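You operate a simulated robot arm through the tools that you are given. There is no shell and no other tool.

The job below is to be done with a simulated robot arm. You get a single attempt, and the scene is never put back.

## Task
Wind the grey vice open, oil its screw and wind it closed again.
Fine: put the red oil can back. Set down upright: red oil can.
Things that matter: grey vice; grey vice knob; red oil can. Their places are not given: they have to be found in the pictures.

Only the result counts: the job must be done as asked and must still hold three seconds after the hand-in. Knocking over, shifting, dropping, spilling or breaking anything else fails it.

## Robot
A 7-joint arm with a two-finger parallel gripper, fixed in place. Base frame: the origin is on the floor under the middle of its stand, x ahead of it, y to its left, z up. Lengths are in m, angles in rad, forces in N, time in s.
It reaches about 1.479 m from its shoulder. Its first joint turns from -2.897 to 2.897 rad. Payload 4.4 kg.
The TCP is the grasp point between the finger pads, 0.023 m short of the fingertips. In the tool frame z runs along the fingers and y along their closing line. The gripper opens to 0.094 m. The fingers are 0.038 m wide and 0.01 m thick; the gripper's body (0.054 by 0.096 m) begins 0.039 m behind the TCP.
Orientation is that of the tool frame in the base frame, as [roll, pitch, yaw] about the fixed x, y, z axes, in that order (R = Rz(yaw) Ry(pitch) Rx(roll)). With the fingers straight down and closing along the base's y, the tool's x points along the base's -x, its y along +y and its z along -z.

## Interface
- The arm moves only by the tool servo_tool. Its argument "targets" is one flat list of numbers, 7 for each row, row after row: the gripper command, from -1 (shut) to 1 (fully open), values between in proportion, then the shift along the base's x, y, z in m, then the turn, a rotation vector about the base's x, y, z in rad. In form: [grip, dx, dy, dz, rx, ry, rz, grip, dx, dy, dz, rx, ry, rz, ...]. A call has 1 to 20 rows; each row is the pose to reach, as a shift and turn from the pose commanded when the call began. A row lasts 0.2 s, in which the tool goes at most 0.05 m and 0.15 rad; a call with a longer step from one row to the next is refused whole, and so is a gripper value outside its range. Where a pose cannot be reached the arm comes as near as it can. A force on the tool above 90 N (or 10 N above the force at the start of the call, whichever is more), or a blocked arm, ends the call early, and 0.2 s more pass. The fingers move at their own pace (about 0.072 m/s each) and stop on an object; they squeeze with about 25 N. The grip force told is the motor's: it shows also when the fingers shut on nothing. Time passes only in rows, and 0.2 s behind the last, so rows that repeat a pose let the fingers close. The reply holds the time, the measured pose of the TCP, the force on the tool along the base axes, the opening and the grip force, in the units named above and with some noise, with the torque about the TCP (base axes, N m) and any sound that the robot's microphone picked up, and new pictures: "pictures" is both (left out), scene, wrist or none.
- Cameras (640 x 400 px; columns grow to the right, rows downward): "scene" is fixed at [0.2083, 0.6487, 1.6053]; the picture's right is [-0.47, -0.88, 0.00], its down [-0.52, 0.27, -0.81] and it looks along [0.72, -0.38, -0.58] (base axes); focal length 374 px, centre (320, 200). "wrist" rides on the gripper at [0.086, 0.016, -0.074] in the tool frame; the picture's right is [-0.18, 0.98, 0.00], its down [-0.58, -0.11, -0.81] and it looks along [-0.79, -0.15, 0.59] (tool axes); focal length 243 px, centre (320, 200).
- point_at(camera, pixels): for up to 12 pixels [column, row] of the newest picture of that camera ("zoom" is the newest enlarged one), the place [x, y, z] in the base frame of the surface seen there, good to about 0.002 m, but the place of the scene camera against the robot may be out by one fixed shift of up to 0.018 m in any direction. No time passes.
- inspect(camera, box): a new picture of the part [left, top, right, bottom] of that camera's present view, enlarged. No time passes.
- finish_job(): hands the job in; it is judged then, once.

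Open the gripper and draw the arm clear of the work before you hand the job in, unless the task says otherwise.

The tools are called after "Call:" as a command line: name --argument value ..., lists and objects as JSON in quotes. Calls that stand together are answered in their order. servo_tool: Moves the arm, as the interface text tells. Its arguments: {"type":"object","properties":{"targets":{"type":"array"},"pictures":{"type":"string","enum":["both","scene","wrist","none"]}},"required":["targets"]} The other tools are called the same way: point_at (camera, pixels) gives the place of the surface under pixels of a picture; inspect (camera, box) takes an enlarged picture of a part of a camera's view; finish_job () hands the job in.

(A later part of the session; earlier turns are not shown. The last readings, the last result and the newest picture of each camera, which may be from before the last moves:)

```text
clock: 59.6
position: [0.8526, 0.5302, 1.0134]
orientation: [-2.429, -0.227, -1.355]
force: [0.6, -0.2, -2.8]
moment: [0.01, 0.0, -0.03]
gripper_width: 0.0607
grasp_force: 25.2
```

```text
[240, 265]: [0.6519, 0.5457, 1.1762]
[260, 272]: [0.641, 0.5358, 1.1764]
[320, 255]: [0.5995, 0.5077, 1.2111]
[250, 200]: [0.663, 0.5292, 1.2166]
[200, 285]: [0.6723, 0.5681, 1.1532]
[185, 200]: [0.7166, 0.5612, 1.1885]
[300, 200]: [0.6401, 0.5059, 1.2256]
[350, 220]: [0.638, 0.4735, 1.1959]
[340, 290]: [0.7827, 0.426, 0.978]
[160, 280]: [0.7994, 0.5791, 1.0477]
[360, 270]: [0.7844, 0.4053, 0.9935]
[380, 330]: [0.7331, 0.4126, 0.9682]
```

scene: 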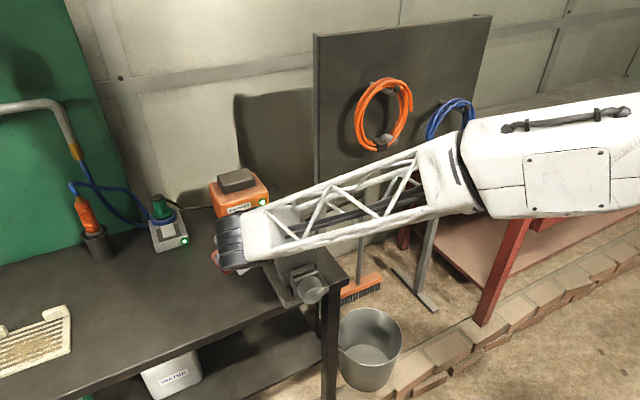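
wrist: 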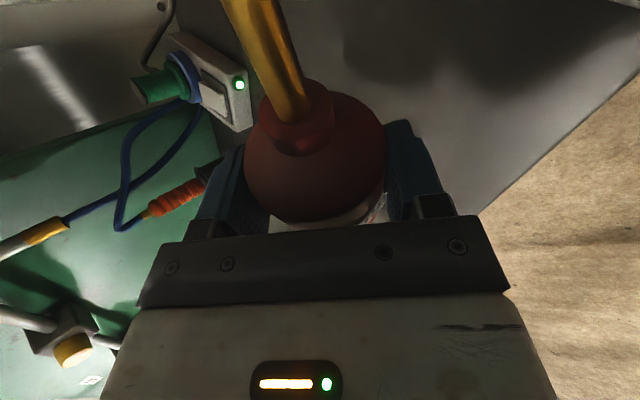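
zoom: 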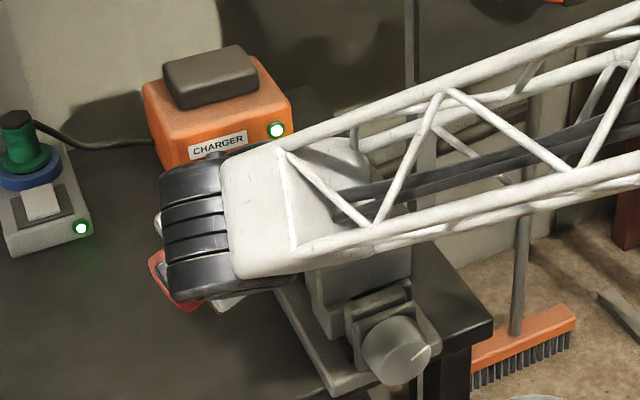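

The wrist and forearm are at z>1.15, well above the jaws. I finish the tilt to 1.5 rad with the tip lowered to about 0.967, 2 cm above the screw, and hold.

Call:
servo_tool --targets '[-1, 0, -0.0026, 0.003, 0.14, 0, 0, -1, 0, -0.0076, 0.0085, 0.28, 0, 0, -1, 0, -0.0128, 0.0093, 0.38, 0, 0, -1, 0, -0.0128, 0.0093, 0.38, 0, 0, -1, 0, -0.0128, 0.0093, 0.38, 0, 0, -1, 0, -0.0128, 0.0093, 0.38, 0, 0, -1, 0, -0.0128, 0.0093, 0.38, 0, 0]'

Call:
inspect --camera "scene" --box '[200, 170, 360, 310]'

```text
clock: 61.2
position: [0.854, 0.5185, 1.0242]
orientation: [-2.35, 0.141, -1.358]
force: [-0.4, -0.6, -2.2]
moment: [-0.02, 0.0, 0.0]
gripper_width: 0.0606
grasp_force: 25.1
```

scene: 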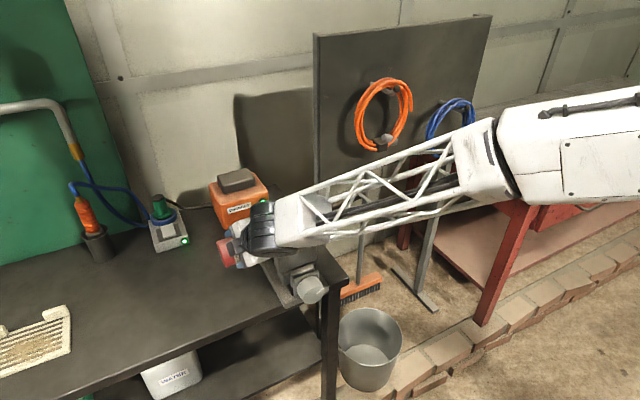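
wrist: 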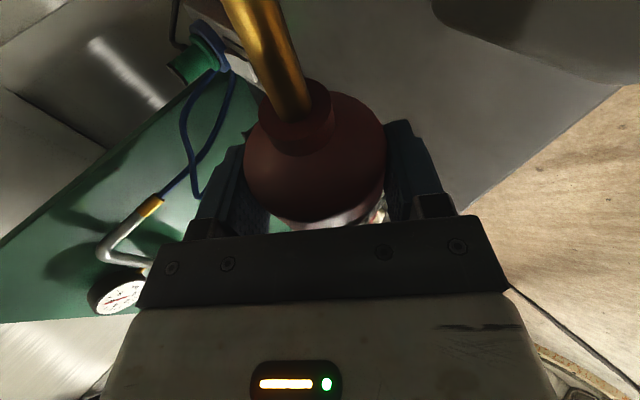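

```text
2.86 times, centred on (280, 240) of scene
```

zoom: 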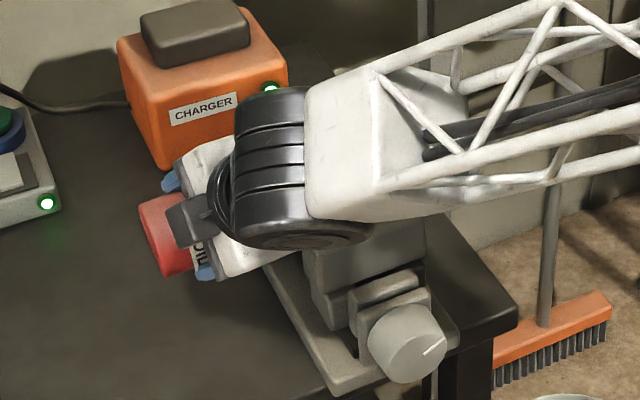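

The spout tip should now be at about (0.857, 0.401, 0.967), right over the screw, with no contact forces. I tilt slightly past horizontal to 1.75 rad, bring the tip to about 1.5 cm above the screw and hold about 3 s so oil can flow.

Call:
servo_tool --targets '[-1, -0.001, -0.0088, 0.0115, 0.125, 0, 0, -1, -0.001, -0.0177, 0.0202, 0.25, 0, 0, -1, -0.001, -0.0177, 0.0202, 0.25, 0, 0, -1, -0.001, -0.0177, 0.0202, 0.25, 0, 0, -1, -0.001, -0.0177, 0.0202, 0.25, 0, 0, -1, -0.001, -0.0177, 0.0202, 0.25, 0, 0, -1, -0.001, -0.0177, 0.0202, 0.25, 0, 0, -1, -0.001, -0.0177, 0.0202, 0.25, 0, 0, -1, -0.001, -0.0177, 0.0202, 0.25, 0, 0, -1, -0.001, -0.0177, 0.0202, 0.25, 0, 0, -1, -0.001, -0.0177, 0.0202, 0.25, 0, 0, -1, -0.001, -0.0177, 0.0202, 0.25, 0, 0]'

Call:
inspect --camera "scene" --box '[200, 170, 360, 310]'

```text
clock: 63.8
position: [0.8524, 0.4997, 1.0428]
orientation: [-2.291, 0.387, -1.343]
force: [-0.4, 0.0, -2.8]
moment: [-0.07, 0.04, -0.03]
gripper_width: 0.0607
grasp_force: 24.7
```

scene: 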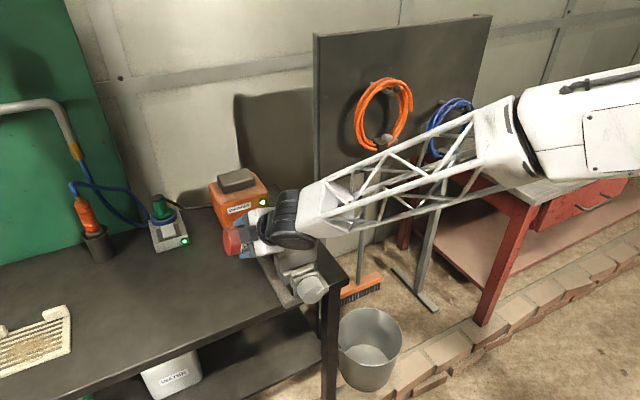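
wrist: 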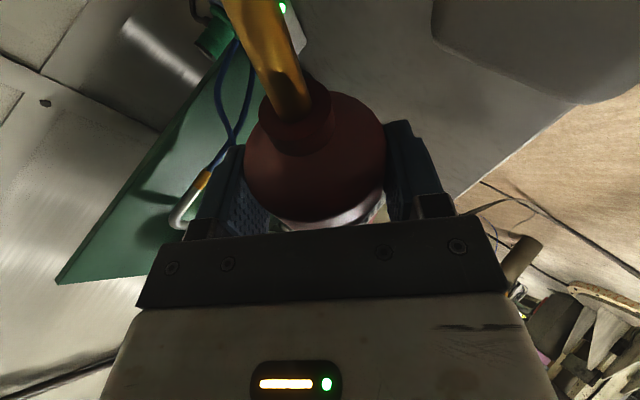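

```text
2.86 times, centred on (280, 240) of scene
```

zoom: 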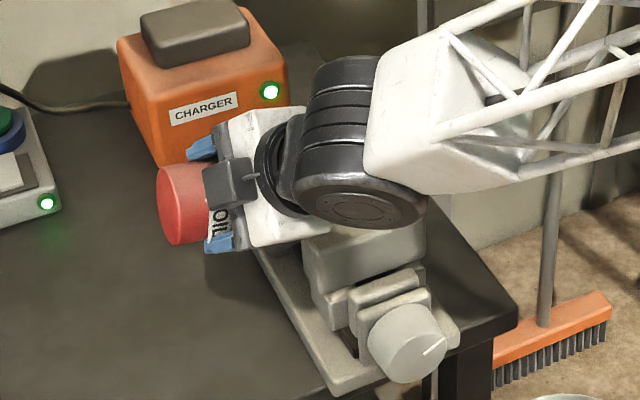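

No contact, and the tip estimate is (0.856, 0.4006, 0.959), about 1.3 cm above the screw. I hold one more second, then reverse the tilt back to upright, keeping the tip over the gap all the way.

Call:
servo_tool --targets '[-1, 0, 0, 0, 0, 0, 0, -1, 0, 0, 0, 0, 0, 0, -1, 0, 0, 0, 0, 0, 0, -1, 0, 0, 0, 0, 0, 0, -1, 0, 0, 0, 0, 0, 0, -1, 0, 0.0108, -0.0097, -0.14, 0, 0, -1, 0, 0.0193, -0.0186, -0.28, 0, 0, -1, 0, 0.0257, -0.0227, -0.42, 0, 0, -1, 0, 0.0295, -0.0255, -0.56, 0, 0, -1, 0, 0.0308, -0.0316, -0.7, 0, 0, -1, 0, 0.0296, -0.0317, -0.84, 0, 0, -1, 0, 0.0259, -0.0296, -0.98, 0, 0, -1, 0, 0.0197, -0.0166, -1.12, 0, 0, -1, 0, 0.0112, -0.0027, -1.26, 0, 0, -1, 0, 0.0006, 0.0126, -1.4, 0, 0, -1, 0.001, -0.0121, 0.0296, -1.54, 0, 0, -1, 0.001, -0.0264, 0.0433, -1.68, 0, 0, -1, 0.001, -0.0341, 0.0505, -1.75, 0, 0, -1, 0.001, -0.0341, 0.0505, -1.75, 0, 0]'

Call:
inspect --camera "scene" --box '[180, 130, 380, 310]'

```text
clock: 67.8
position: [0.8525, 0.4674, 1.0943]
orientation: [3.142, -1.269, -0.785]
force: [-0.1, -1.3, -3.2]
moment: [0.02, 0.01, 0.0]
gripper_width: 0.0608
grasp_force: 24.7
```

scene: 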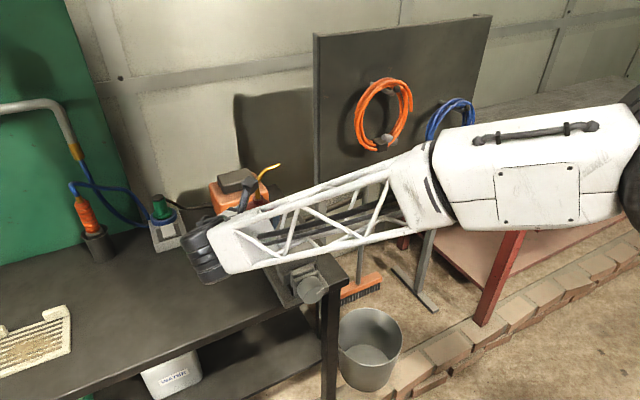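
wrist: 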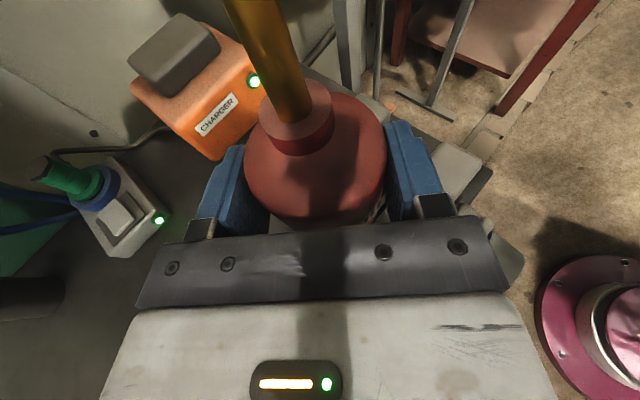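

```text
2.22 times, centred on (280, 220) of scene
```

zoom: 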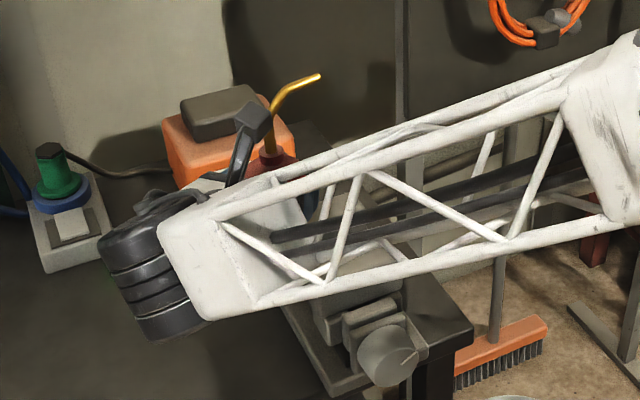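

Upright again above the vice. I carry the can back along the same path to above its original spot and look at the screw for signs of oil.

Call:
servo_tool --targets '[-1, 0.012, 0.02, 0, 0, 0, 0, -1, 0.03, 0.0525, 0, 0, 0, 0, -1, 0.048, 0.085, 0, 0, 0, 0, -1, 0.066, 0.1165, 0, 0, 0, 0, -1, 0.081, 0.143, 0, 0, 0, 0, -1, 0.0905, 0.1585, 0, 0, 0, 0, -1, 0.0905, 0.1585, 0, 0, 0, 0]'

Call:
inspect --camera "wrist" --box '[440, 0, 640, 200]'

Call:
inspect --camera "scene" --box '[110, 150, 330, 320]'

```text
clock: 69.4
position: [0.9443, 0.625, 1.0925]
orientation: [-3.14, -1.27, -0.786]
force: [0.2, 0.4, -3.0]
moment: [0.02, 0.0, 0.02]
gripper_width: 0.0606
grasp_force: 24.6
```

scene: 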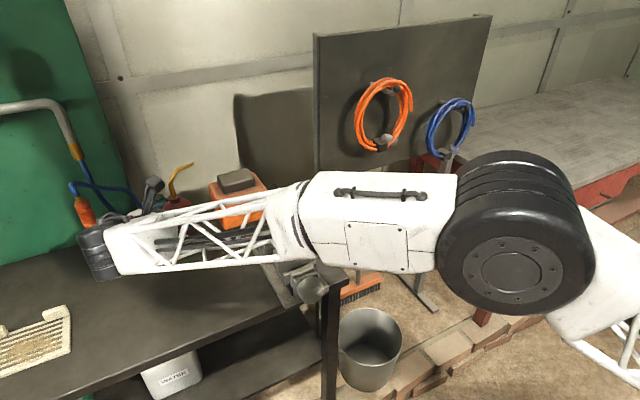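
wrist: 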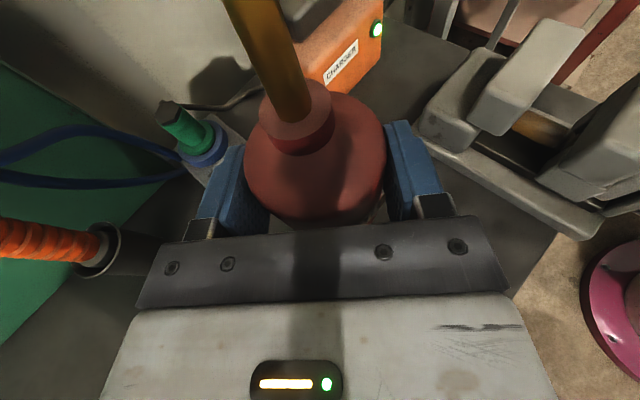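

```text
2.00 times, centred on (540, 100) of wrist
```

zoom: 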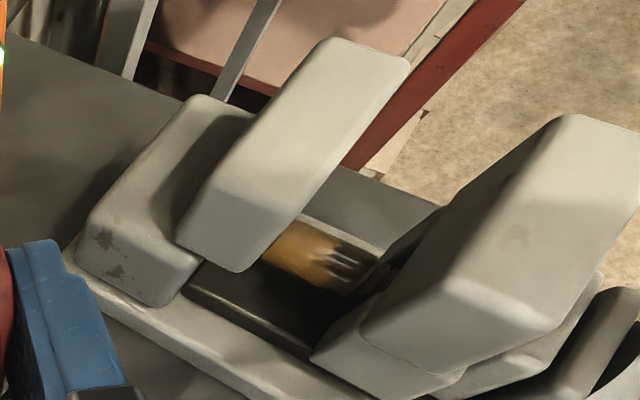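

```text
2.35 times, centred on (220, 235) of scene
```

zoom: 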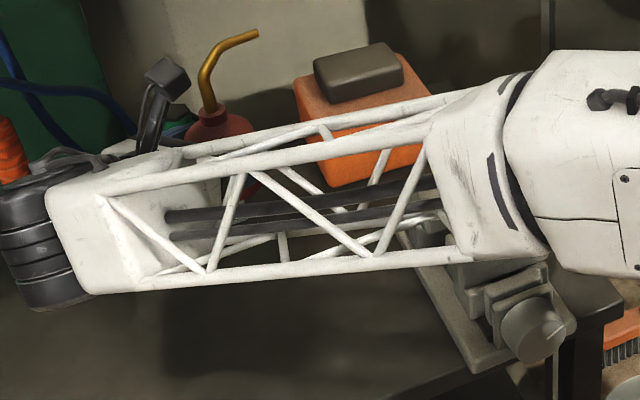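

The screw in the gap now shows a golden oil film at about (315,255) in the zoom, so the oiling worked. I lower the can back to its original spot, with a +4 mm x/y correction for the earlier regrasp shift, slowing near the table.

Call:
servo_tool --targets '[-1, 0.002, 0.002, -0.04, 0, 0, 0, -1, 0.004, 0.004, -0.08, 0, 0, 0, -1, 0.004, 0.004, -0.115, 0, 0, 0, -1, 0.004, 0.004, -0.145, 0, 0, 0, -1, 0.004, 0.004, -0.16, 0, 0, 0, -1, 0.004, 0.004, -0.166, 0, 0, 0, -1, 0.004, 0.004, -0.168, 0, 0, 0, -1, 0.004, 0.004, -0.168, 0, 0, 0]'

Call:
inspect --camera "scene" --box '[130, 200, 270, 330]'

```text
clock: 71.2
position: [0.9484, 0.6277, 0.9268]
orientation: [-3.141, -1.269, -0.79]
force: [0.2, 0.0, -2.6]
moment: [0.03, 0.02, 0.02]
gripper_width: 0.0606
grasp_force: 25.4
```

scene: 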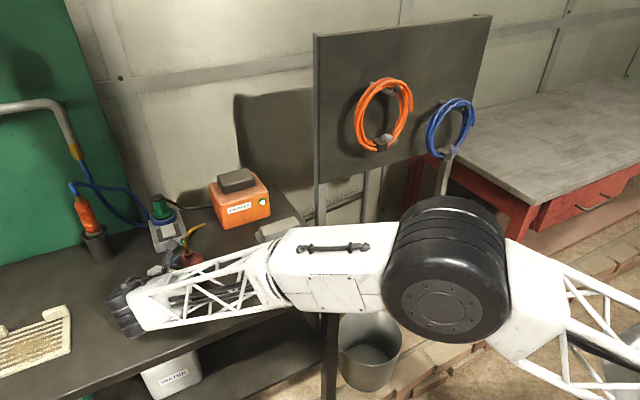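
wrist: 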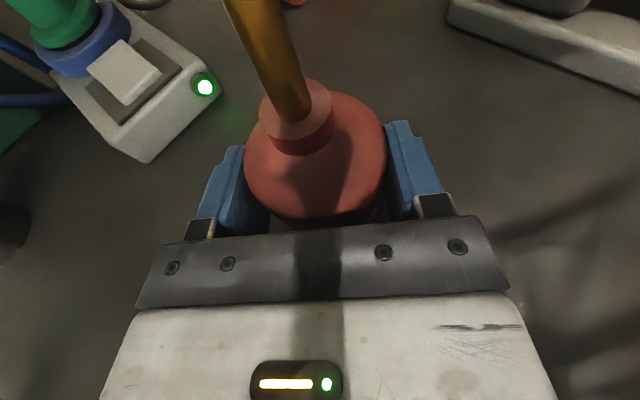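

```text
3.08 times, centred on (200, 265) of scene
```

zoom: 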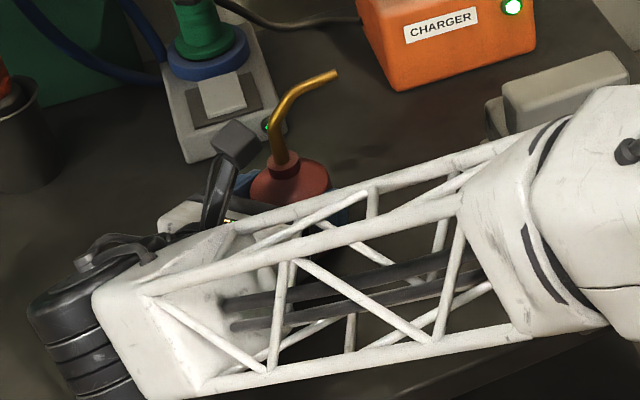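

The can is still hanging (fz -2.6 N), a couple of millimetres above the table. I lower in 1 mm steps until the weight transfers.

Call:
servo_tool --targets '[-1, 0, 0, -0.001, 0, 0, 0, -1, 0, 0, -0.002, 0, 0, 0, -1, 0, 0, -0.002, 0, 0, 0]' --pictures "none"

```text
clock: 72.0
position: [0.9474, 0.6296, 0.9251]
orientation: [-3.139, -1.269, -0.786]
force: [0.2, 0.1, -3.2]
moment: [0.02, 0.02, 0.01]
gripper_width: 0.0606
grasp_force: 24.7
```

The weight is still on the gripper (fz -3.2 N), so I lower another 2 mm in small steps.

Call:
servo_tool --targets '[-1, 0, 0, -0.001, 0, 0, 0, -1, 0, 0, -0.001, 0, 0, 0]' --pictures "none"

Call:
servo_tool --targets '[-1, 0, 0, -0.001, 0, 0, 0, -1, 0, 0, -0.001, 0, 0, 0]' --pictures "none"

```text
clock: 72.6
position: [0.9482, 0.628, 0.9244]
orientation: [-3.138, -1.271, -0.79]
force: [1.2, -0.6, -0.5]
moment: [-0.05, -0.04, 0.01]
gripper_width: 0.0607
grasp_force: 25.0
```

```text
clock: 73.2
position: [0.9475, 0.6291, 0.9238]
orientation: [-3.136, -1.271, -0.792]
force: [-0.3, 0.7, 11.3]
moment: [-0.3, 0.14, -0.04]
gripper_width: 0.0605
grasp_force: 24.5
```

The can is now firmly on the table (fz +11 N). I ease up 0.6 mm and open the fingers gradually.

Call:
servo_tool --targets '[-1, 0, 0, 0.0006, 0, 0, 0, 0.4, 0, 0, 0.0006, 0, 0, 0, 0.6, 0, 0, 0.0006, 0, 0, 0, 1, 0, 0, 0.0006, 0, 0, 0, 1, 0, 0, 0.0006, 0, 0, 0]'

Call:
inspect --camera "wrist" --box '[180, 40, 460, 240]'

```text
clock: 74.4
position: [0.9484, 0.6281, 0.9231]
orientation: [-3.139, -1.271, -0.788]
force: [0.3, -0.5, -0.3]
moment: [-0.05, 0.01, -0.01]
gripper_width: 0.0939
grasp_force: 0.0
```

scene: 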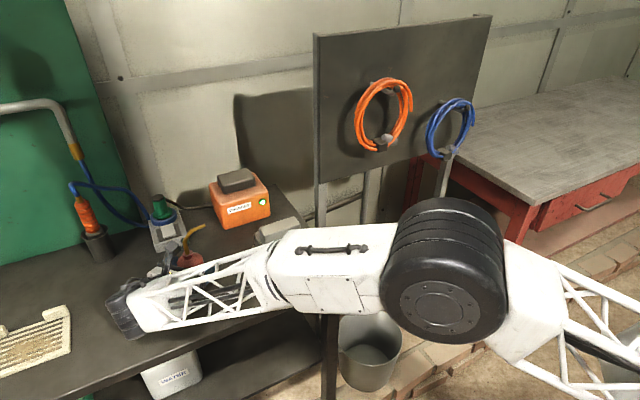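
wrist: 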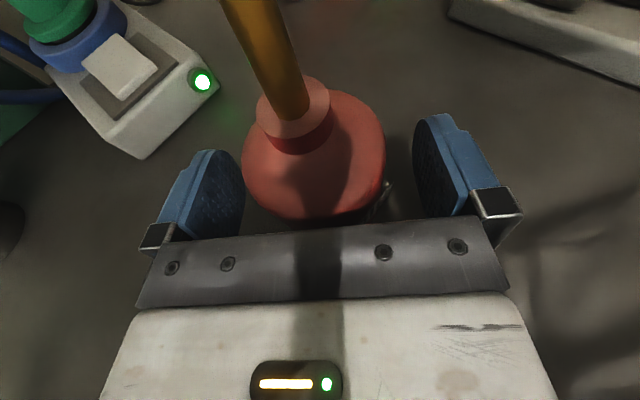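

```text
2.00 times, centred on (320, 140) of wrist
```

zoom: 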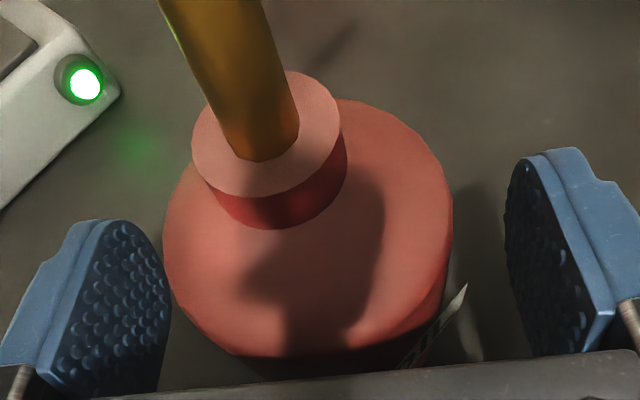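

The can stands upright and free between the open fingers. I retreat along the tool axis away from it.

Call:
servo_tool --targets '[1, -0.007, 0.007, 0.003, 0, 0, 0, 1, -0.027, 0.027, 0.0115, 0, 0, 0, 1, -0.05, 0.05, 0.021, 0, 0, 0, 1, -0.074, 0.074, 0.032, 0, 0, 0, 1, -0.09, 0.09, 0.05, 0, 0, 0, 1, -0.095, 0.095, 0.09, 0, 0, 0, 1, -0.095, 0.095, 0.13, 0, 0, 0]'

Call:
inspect --camera "wrist" --box '[240, 20, 440, 200]'

```text
clock: 76.0
position: [0.8515, 0.7213, 1.055]
orientation: [3.14, -1.271, -0.783]
force: [-0.7, 1.4, -0.6]
moment: [-0.05, -0.02, 0.02]
gripper_width: 0.0941
grasp_force: 0.1
```

scene: 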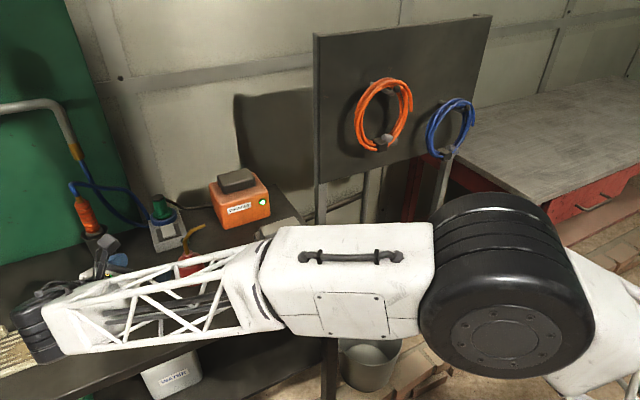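
wrist: 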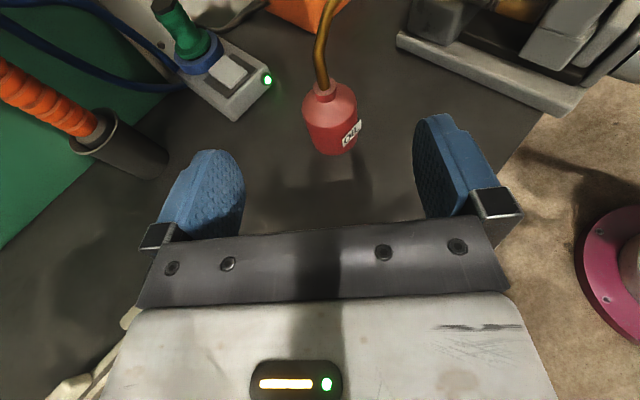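

```text
2.22 times, centred on (340, 110) of wrist
```

zoom: 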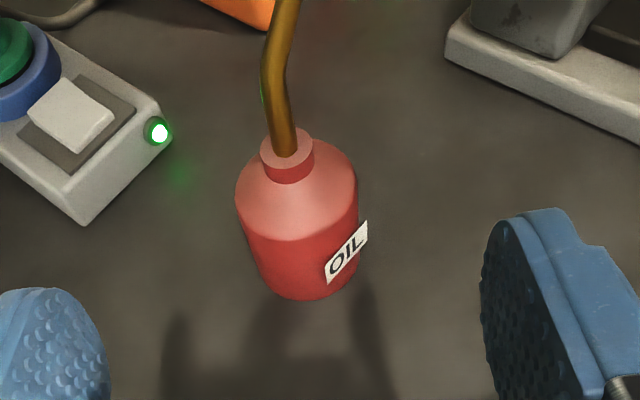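

The can is standing upright at its place. I move away with a yaw back to straight, toward the front of the vice.

Call:
servo_tool --targets '[1, -0.018, -0.015, 0.015, 0, 0, 0.131, 1, -0.036, -0.03, 0.03, 0, 0, 0.262, 1, -0.054, -0.048, 0.045, 0, 0, 0.393, 1, -0.072, -0.066, 0.06, 0, 0, 0.524, 1, -0.09, -0.083, 0.065, 0, 0, 0.655, 1, -0.105, -0.1, 0.065, 0, 0, 0.785, 1, -0.105, -0.1, 0.065, 0, 0, 0.785]' --pictures "none"

Call:
servo_tool --targets '[1, -0.025, -0.035, 0, 0, -0.05, 0, 1, -0.05, -0.07, 0, 0, -0.1, 0, 1, -0.075, -0.105, 0, 0, -0.15, 0, 1, -0.1, -0.14, 0, 0, -0.2, 0, 1, -0.125, -0.175, -0.01, 0, -0.25, 0, 1, -0.145, -0.21, -0.02, 0, -0.3, 0, 1, -0.145, -0.22, -0.03, 0, -0.3, 0, 1, -0.145, -0.22, -0.03, 0, -0.3, 0]'

```text
clock: 77.6
position: [0.7468, 0.6229, 1.1208]
orientation: [-3.139, -1.271, 0.0]
force: [0.2, 0.3, 0.2]
moment: [0.01, -0.02, 0.01]
gripper_width: 0.0941
grasp_force: 0.2
```

```text
clock: 79.4
position: [0.5999, 0.4057, 1.0878]
orientation: [-1.496, -1.57, -1.646]
force: [0.7, 0.5, -0.8]
moment: [0.02, 0.04, 0.02]
gripper_width: 0.0941
grasp_force: 0.0
```

scene: 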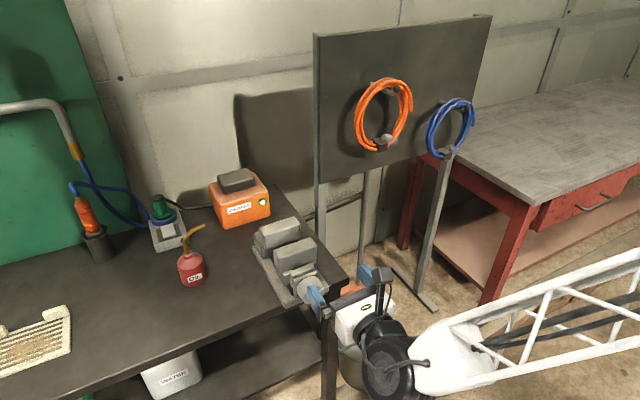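
wrist: 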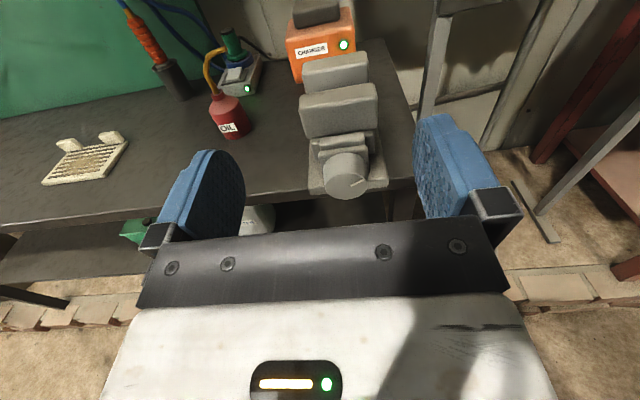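

The can is back in place in the scene view at (193,265). Now for closing: I roll the hand to the start of a long positive stroke (-1.6 rad from here) while lowering to the knob's height in front of it.

Call:
servo_tool --targets '[1, 0.003, 0, -0.015, -0.145, 0, 0, 1, 0.006, -0.001, -0.03, -0.29, 0, 0, 1, 0.009, -0.002, -0.045, -0.435, 0, 0, 1, 0.012, -0.003, -0.06, -0.58, 0, 0, 1, 0.015, -0.004, -0.075, -0.725, 0, 0, 1, 0.018, -0.004, -0.09, -0.87, 0, 0, 1, 0.021, -0.004, -0.105, -1.015, 0, 0, 1, 0.024, -0.004, -0.12, -1.16, 0, 0, 1, 0.027, -0.004, -0.135, -1.305, 0, 0, 1, 0.03, -0.004, -0.151, -1.45, 0, 0, 1, 0.03, -0.004, -0.151, -1.6, 0, 0, 1, 0.03, -0.004, -0.151, -1.6, 0, 0]'

Call:
servo_tool --targets '[1, 0, 0, 0, 0, 0, 0]' --pictures "none"

Call:
servo_tool --targets '[1, 0, 0, 0, 0, 0, 0]' --pictures "none"

Call:
servo_tool --targets '[1, 0, 0, 0, 0, 0, 0]' --pictures "none"

```text
clock: 82.0
position: [0.6329, 0.4003, 0.9362]
orientation: [1.571, 0.031, 1.571]
force: [1.0, 0.0, 0.2]
moment: [0.03, -0.01, 0.01]
gripper_width: 0.094
grasp_force: 0.1
```

scene: 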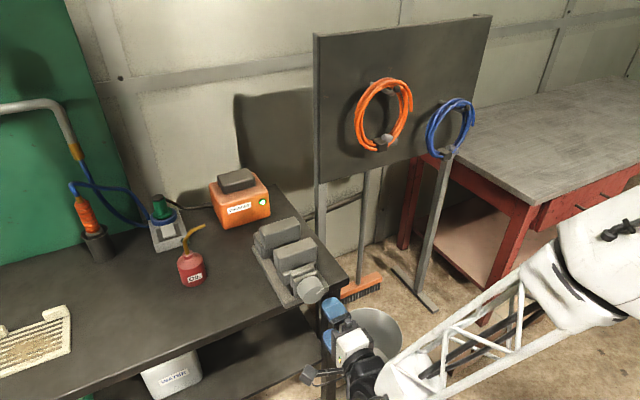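
wrist: 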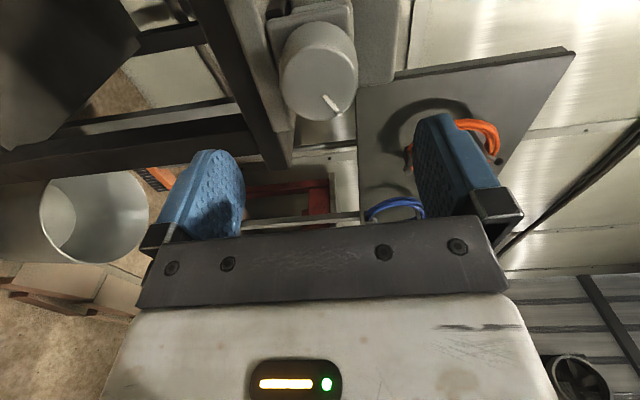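

```text
clock: 82.4
position: [0.6325, 0.4014, 0.9372]
orientation: [1.571, 0.027, 1.572]
force: [-0.2, 0.0, 0.0]
moment: [-0.02, 0.02, 0.0]
gripper_width: 0.094
grasp_force: 0.0
```

```text
clock: 82.8
position: [0.6323, 0.401, 0.9369]
orientation: [1.571, 0.029, 1.57]
force: [-0.2, -0.5, 0.1]
moment: [0.03, 0.02, 0.0]
gripper_width: 0.0938
grasp_force: 0.0
```

```text
clock: 83.2
position: [0.6333, 0.4002, 0.9377]
orientation: [1.571, 0.029, 1.571]
force: [-0.4, -0.9, -0.2]
moment: [0.0, 0.02, 0.0]
gripper_width: 0.094
grasp_force: 0.0
```

The average free pose is (0.6327, 0.4007, 0.937). I check the knob's centre again from this new angle with points around its rim.

Call:
inspect --camera "wrist" --box '[250, 0, 390, 140]'

Call:
point_at --camera "wrist" --pixels '[[283, 85], [287, 100], [300, 115], [318, 120], [336, 115], [350, 102], [356, 85], [330, 104], [300, 40], [330, 30], [282, 60], [354, 55]]'

```text
2.86 times, centred on (320, 70) of wrist
```

zoom: 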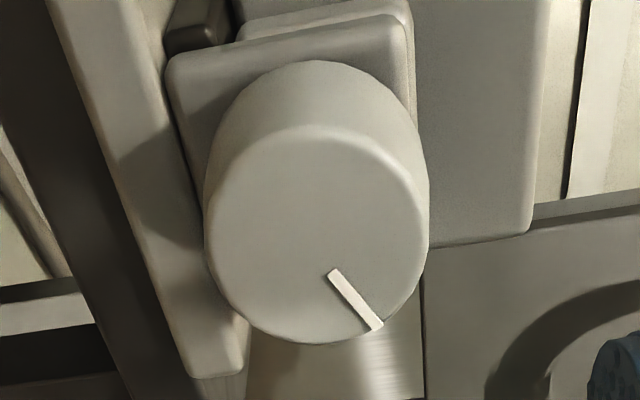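

```text
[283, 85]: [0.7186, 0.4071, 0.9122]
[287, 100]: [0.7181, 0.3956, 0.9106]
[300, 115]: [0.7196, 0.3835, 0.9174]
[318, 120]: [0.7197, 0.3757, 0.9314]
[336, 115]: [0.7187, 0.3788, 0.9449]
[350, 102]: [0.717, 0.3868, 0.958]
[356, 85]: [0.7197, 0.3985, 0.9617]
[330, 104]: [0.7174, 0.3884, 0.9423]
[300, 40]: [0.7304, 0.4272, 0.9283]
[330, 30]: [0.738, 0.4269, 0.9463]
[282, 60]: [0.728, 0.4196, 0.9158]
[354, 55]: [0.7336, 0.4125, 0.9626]
```

The rim points give a knob centre of (y 0.401, z 0.9367), matching the tool centre. I advance 0.088 m and close on the knob.

Call:
servo_tool --targets '[1, 0.03, 0, 0, 0, 0, 0, 1, 0.06, 0, 0, 0, 0, 0, 1, 0.082, 0, 0, 0, 0, 0, 1, 0.088, 0, -0.0003, 0, 0, 0, 1, 0.088, 0, -0.0003, 0, 0, 0, -1, 0.088, 0, -0.0003, 0, 0, 0, -1, 0.088, 0, -0.0003, 0, 0, 0, -1, 0.088, 0, -0.0003, 0, 0, 0]'

```text
clock: 85.0
position: [0.7204, 0.3981, 0.9362]
orientation: [1.573, 0.029, 1.57]
force: [6.6, 0.6, -13.3]
moment: [0.03, 0.28, 0.08]
gripper_width: 0.0565
grasp_force: 45.0
```

scene: 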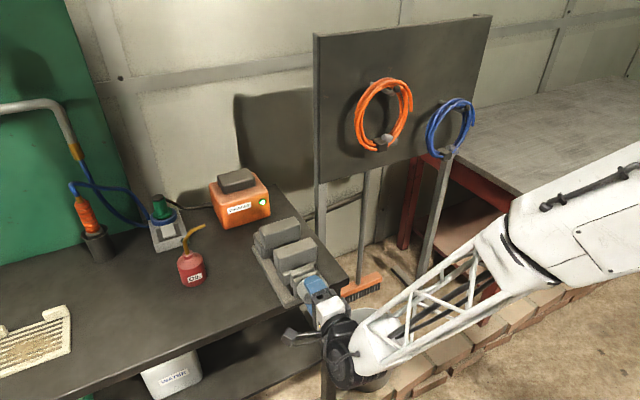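
wrist: 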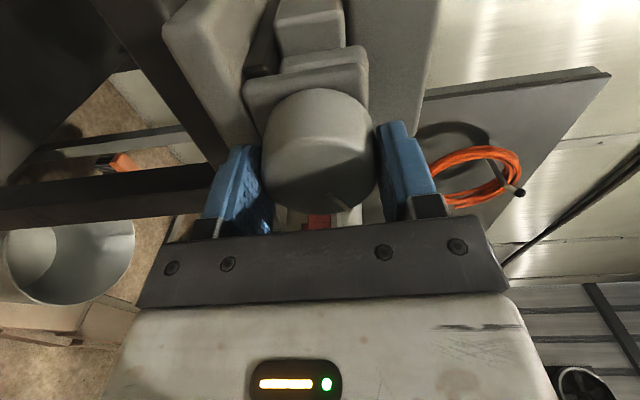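

A good grip at 0.0565 m with small loads. I turn the knob +1.2 rad in the closing direction with a 0.5 mm downward correction.

Call:
servo_tool --targets '[-1, 0, 0, -0.0005, 0.12, 0, 0, -1, 0, 0, -0.0005, 0.24, 0, 0, -1, 0, 0, -0.0005, 0.36, 0, 0, -1, 0, 0, -0.0005, 0.48, 0, 0, -1, 0, 0, -0.0005, 0.6, 0, 0, -1, 0, 0, -0.0005, 0.72, 0, 0, -1, 0, 0, -0.0005, 0.84, 0, 0, -1, 0, 0, -0.0005, 0.96, 0, 0, -1, 0, 0, -0.0005, 1.08, 0, 0, -1, 0, 0, -0.0005, 1.2, 0, 0]'

```text
clock: 87.2
position: [0.7203, 0.4006, 0.9354]
orientation: [1.569, -1.172, 1.576]
force: [-17.0, -1.0, 1.2]
moment: [-0.02, 0.54, -0.25]
gripper_width: 0.0563
grasp_force: 44.8
```

scene: 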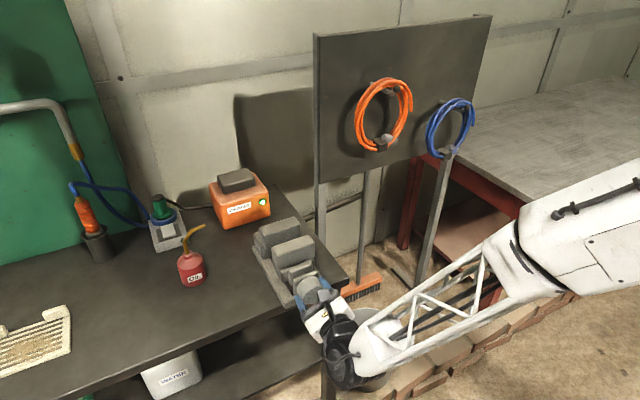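
wrist: 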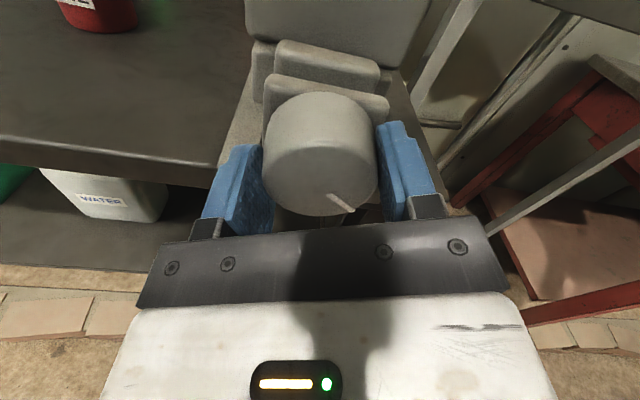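

The vice is closing, with the block moving away from the plate and low loads. I continue +1.2 rad.

Call:
servo_tool --targets '[-1, -0.0004, 0, 0, 0.12, 0, 0, -1, -0.0004, 0, 0, 0.24, 0, 0, -1, -0.0004, 0, 0, 0.36, 0, 0, -1, -0.0004, 0, 0, 0.48, 0, 0, -1, -0.0004, 0, 0, 0.6, 0, 0, -1, -0.0004, 0, 0, 0.72, 0, 0, -1, -0.0004, 0, 0, 0.84, 0, 0, -1, -0.0004, 0, 0, 0.96, 0, 0, -1, -0.0004, 0, 0, 1.08, 0, 0, -1, -0.0004, 0, 0, 1.2, 0, 0]' --pictures "scene"

```text
clock: 89.4
position: [0.7207, 0.4013, 0.9357]
orientation: [-1.571, -0.767, -1.571]
force: [6.9, 6.3, -3.5]
moment: [0.01, 0.84, 0.71]
gripper_width: 0.056
grasp_force: 44.4
```

scene: 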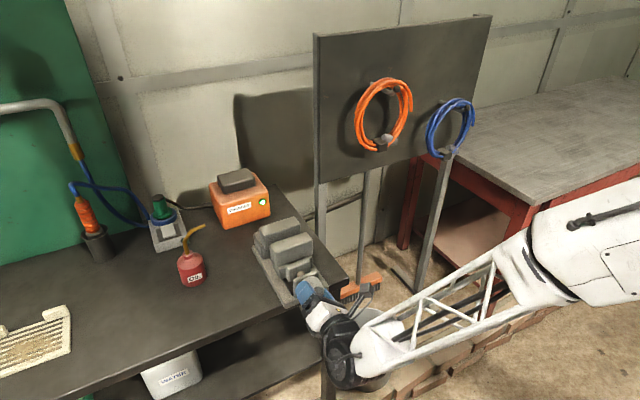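

Forces stay small and the jaw gap shrinks. I continue another +1.2 rad.

Call:
servo_tool --targets '[-1, 0, 0, 0, 0.12, 0, 0, -1, 0, 0, 0, 0.24, 0, 0, -1, 0, 0, 0, 0.36, 0, 0, -1, 0, 0, 0, 0.48, 0, 0, -1, 0, 0, 0, 0.6, 0, 0, -1, 0, 0, 0, 0.72, 0, 0, -1, 0, 0, 0, 0.84, 0, 0, -1, 0, 0, 0, 0.96, 0, 0, -1, 0, 0, 0, 1.08, 0, 0, -1, 0, 0, 0, 1.2, 0, 0]' --pictures "scene"

Call:
inspect --camera "scene" --box '[240, 205, 340, 325]'

```text
clock: 91.6
position: [0.7201, 0.3991, 0.9363]
orientation: [-1.571, 0.43, -1.57]
force: [19.1, -3.6, 6.2]
moment: [0.04, 0.01, -0.11]
gripper_width: 0.0558
grasp_force: 44.9
```

scene: 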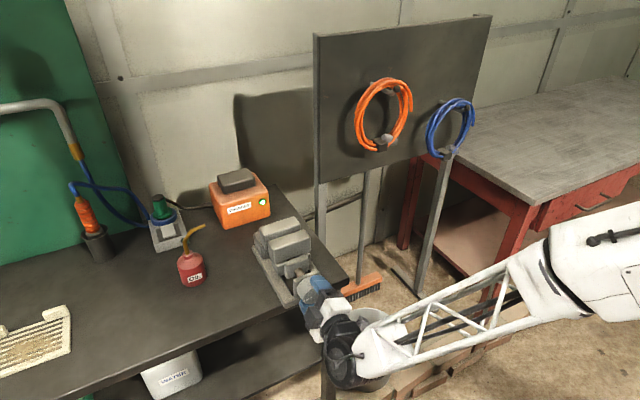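

```text
3.33 times, centred on (290, 265) of scene
```

zoom: 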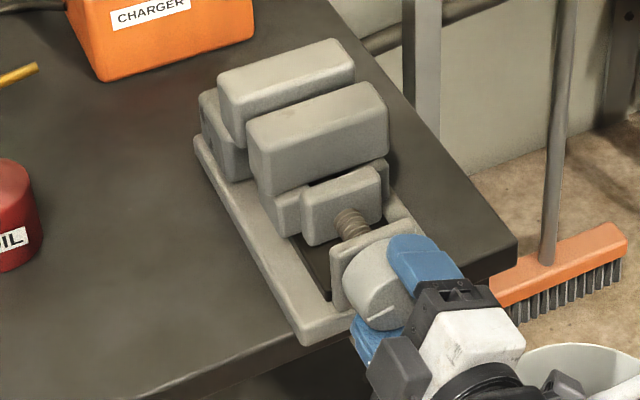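

The gap is down to roughly a centimetre after 3.6 rad. I continue +0.96 rad, then feel for closure.

Call:
servo_tool --targets '[-1, 0.0004, 0, 0, 0.12, 0, 0, -1, 0.0004, 0, 0, 0.24, 0, 0, -1, 0.0004, 0, 0, 0.36, 0, 0, -1, 0.0004, 0, 0, 0.48, 0, 0, -1, 0.0004, 0, 0, 0.6, 0, 0, -1, 0.0004, 0, 0, 0.72, 0, 0, -1, 0.0004, 0, 0, 0.84, 0, 0, -1, 0.0004, 0, 0, 0.96, 0, 0]' --pictures "scene"

Call:
inspect --camera "scene" --box '[240, 205, 340, 325]'

```text
clock: 93.4
position: [0.7212, 0.4, 0.9355]
orientation: [-1.572, 1.391, -1.569]
force: [-28.1, -17.3, 3.8]
moment: [0.03, -0.55, -0.83]
gripper_width: 0.0556
grasp_force: 44.9
```

scene: 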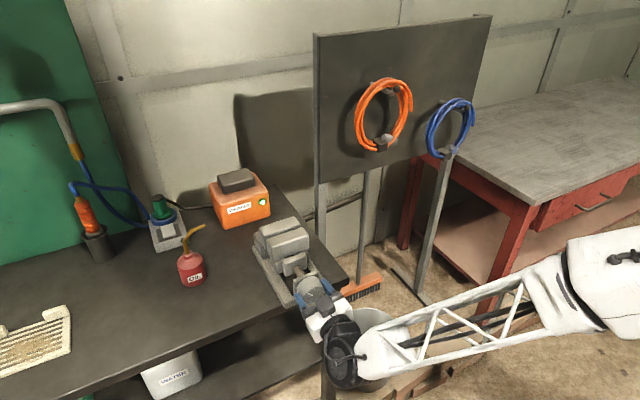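

```text
3.33 times, centred on (290, 265) of scene
```

zoom: 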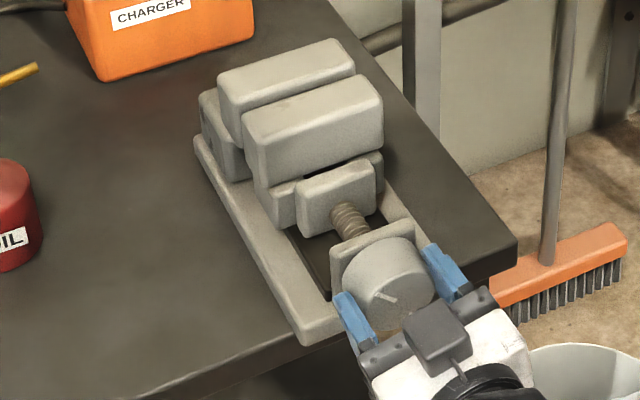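

The jaws are nearly together. I continue +0.45 rad in smaller steps, watching torque for closure, with a slight x relief.

Call:
servo_tool --targets '[-1, -0.0006, 0.0005, 0, 0.09, 0, 0, -1, -0.0006, 0.0005, 0, 0.18, 0, 0, -1, -0.0006, 0.0005, 0, 0.27, 0, 0, -1, -0.0006, 0.0005, 0, 0.36, 0, 0, -1, -0.0006, 0.0005, 0, 0.45, 0, 0]' --pictures "scene"

Call:
inspect --camera "scene" --box '[240, 205, 340, 325]'

```text
clock: 94.6
position: [0.7199, 0.3998, 0.9351]
orientation: [1.572, 1.3, 1.571]
force: [-22.1, -18.4, -8.8]
moment: [0.01, 0.41, -0.5]
gripper_width: 0.0561
grasp_force: 44.9
```

scene: 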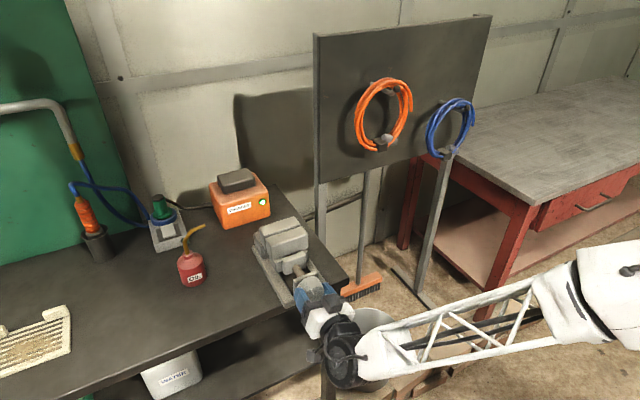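

```text
3.33 times, centred on (290, 265) of scene
```

zoom: 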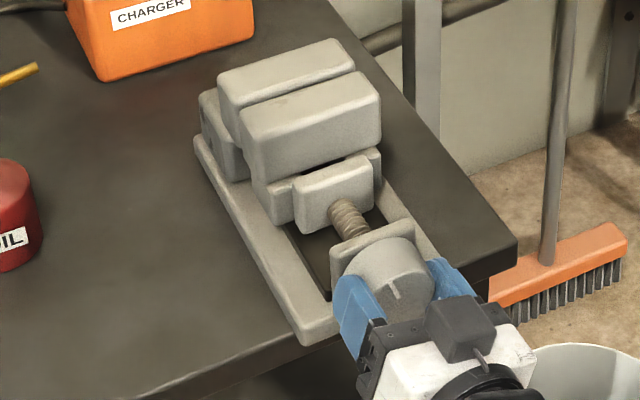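

Almost closed; torque about x is still low (0.01). I turn +0.3 rad more in small steps toward the closed stop.

Call:
servo_tool --targets '[-1, -0.0005, 0.0004, 0, 0.06, 0, 0, -1, -0.0005, 0.0004, 0, 0.12, 0, 0, -1, -0.0005, 0.0004, 0, 0.18, 0, 0, -1, -0.0005, 0.0004, 0, 0.24, 0, 0, -1, -0.0005, 0.0004, 0, 0.3, 0, 0]' --pictures "scene"

Call:
inspect --camera "scene" --box '[250, 210, 310, 260]'

```text
clock: 95.6
position: [0.7191, 0.4004, 0.9367]
orientation: [1.596, 1.083, 1.579]
force: [24.3, -13.9, -4.7]
moment: [0.0, -0.1, 0.15]
gripper_width: 0.0557
grasp_force: 45.0
out of reach, approached as far as the arm can: row 4, 5
stopped in row 5: the force on the tool passed its limit at 100 N (the readings are from after the stop); the commanded pose is now the measured one
```

scene: 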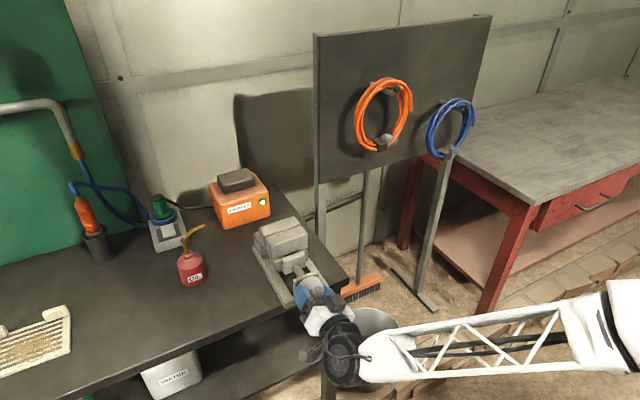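

```text
8.00 times, centred on (280, 235) of scene
```

zoom: 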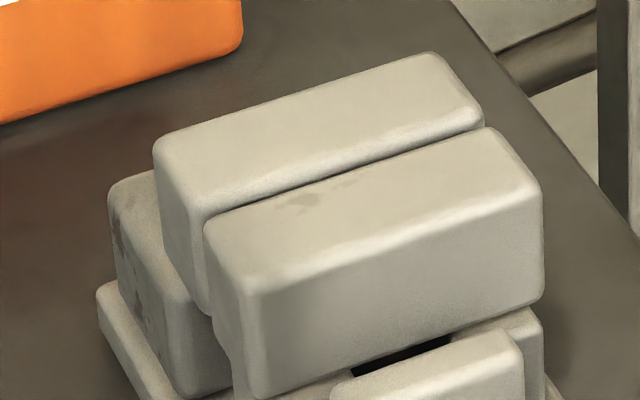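

The wrist roll reached its joint limit at about +0.49 rad and the call stopped, so I need a regrip to finish closing. I open the fingers, straighten the slight tilt, then roll back in place.

Call:
servo_tool --targets '[0, 0, 0, 0, 0, 0, 0, 1, 0, 0, 0, 0, 0, 0, 1, 0, 0, 0, 0, 0, 0, 1, 0, 0, 0, -0.1, -0.0118, 0.0141, 1, 0, 0, 0, -0.1, -0.0118, 0.0141]' --pictures "wrist"

```text
clock: 96.8
position: [0.7177, 0.4031, 0.9366]
orientation: [1.566, 1.184, 1.57]
force: [-0.2, 0.3, 0.8]
moment: [0.03, 0.0, 0.02]
gripper_width: 0.094
grasp_force: 0.1
```

wrist: 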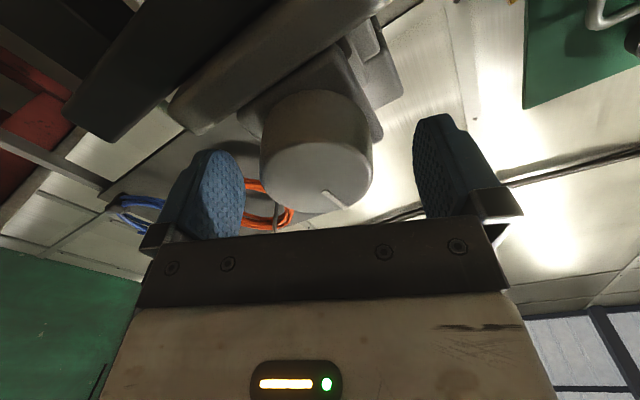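

The fingers are open and aligned, with the knob mark at (333,198) unchanged. I roll back -3.0 rad around the knob, recentring by (+2.5, -2.3) mm in x,y.

Call:
servo_tool --targets '[1, 0.001, -0.001, 0, -0.15, 0, 0, 1, 0.0025, -0.0023, 0, -0.3, 0, 0, 1, 0.0025, -0.0023, 0, -0.45, 0, 0, 1, 0.0025, -0.0023, 0, -0.6, 0, 0, 1, 0.0025, -0.0023, 0, -0.75, 0, 0, 1, 0.0025, -0.0023, 0, -0.9, 0, 0, 1, 0.0025, -0.0023, 0, -1.05, 0, 0, 1, 0.0025, -0.0023, 0, -1.2, 0, 0, 1, 0.0025, -0.0023, 0, -1.35, 0, 0, 1, 0.0025, -0.0023, 0, -1.5, 0, 0, 1, 0.0025, -0.0023, 0, -1.65, 0, 0, 1, 0.0025, -0.0023, 0, -1.8, 0, 0, 1, 0.0025, -0.0023, 0, -1.95, 0, 0, 1, 0.0025, -0.0023, 0, -2.1, 0, 0, 1, 0.0025, -0.0023, 0, -2.25, 0, 0, 1, 0.0025, -0.0023, 0, -2.4, 0, 0, 1, 0.0025, -0.0023, 0, -2.55, 0, 0, 1, 0.0025, -0.0023, 0, -2.7, 0, 0, 1, 0.0025, -0.0023, 0, -2.85, 0, 0, 1, 0.0025, -0.0023, 0, -3.0, 0, 0]'

Call:
servo_tool --targets '[1, 0, 0, 0, 0, 0, 0]' --pictures "none"

Call:
servo_tool --targets '[1, 0, 0, 0, 0, 0, 0]' --pictures "none"

```text
clock: 101.0
position: [0.7211, 0.3976, 0.9363]
orientation: [-1.574, -1.045, -1.569]
force: [0.7, -1.1, 0.5]
moment: [-0.01, -0.03, -0.01]
gripper_width: 0.094
grasp_force: 0.0
```

scene: 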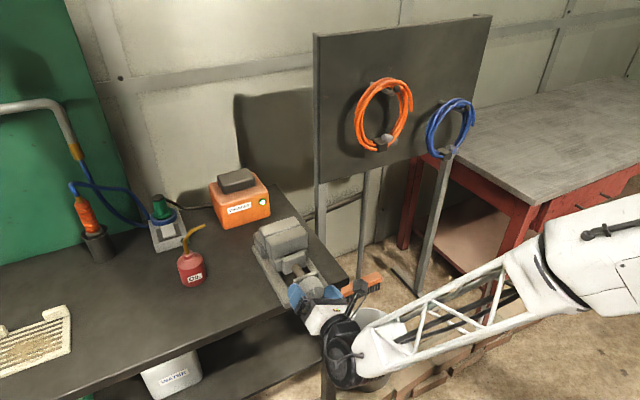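
wrist: 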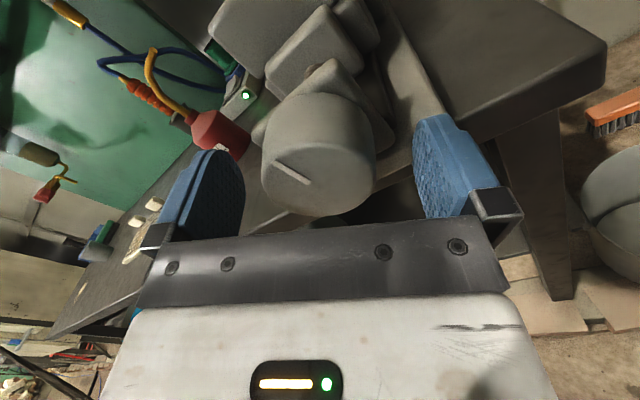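

```text
clock: 101.4
position: [0.7195, 0.3998, 0.9371]
orientation: [-1.576, -1.041, -1.57]
force: [0.5, -0.7, -0.1]
moment: [0.0, 0.02, 0.03]
gripper_width: 0.0942
grasp_force: 0.0
```

```text
clock: 101.8
position: [0.7203, 0.3987, 0.937]
orientation: [-1.574, -1.041, -1.569]
force: [0.5, 0.6, 0.3]
moment: [-0.02, -0.01, -0.02]
gripper_width: 0.0939
grasp_force: 0.0
```

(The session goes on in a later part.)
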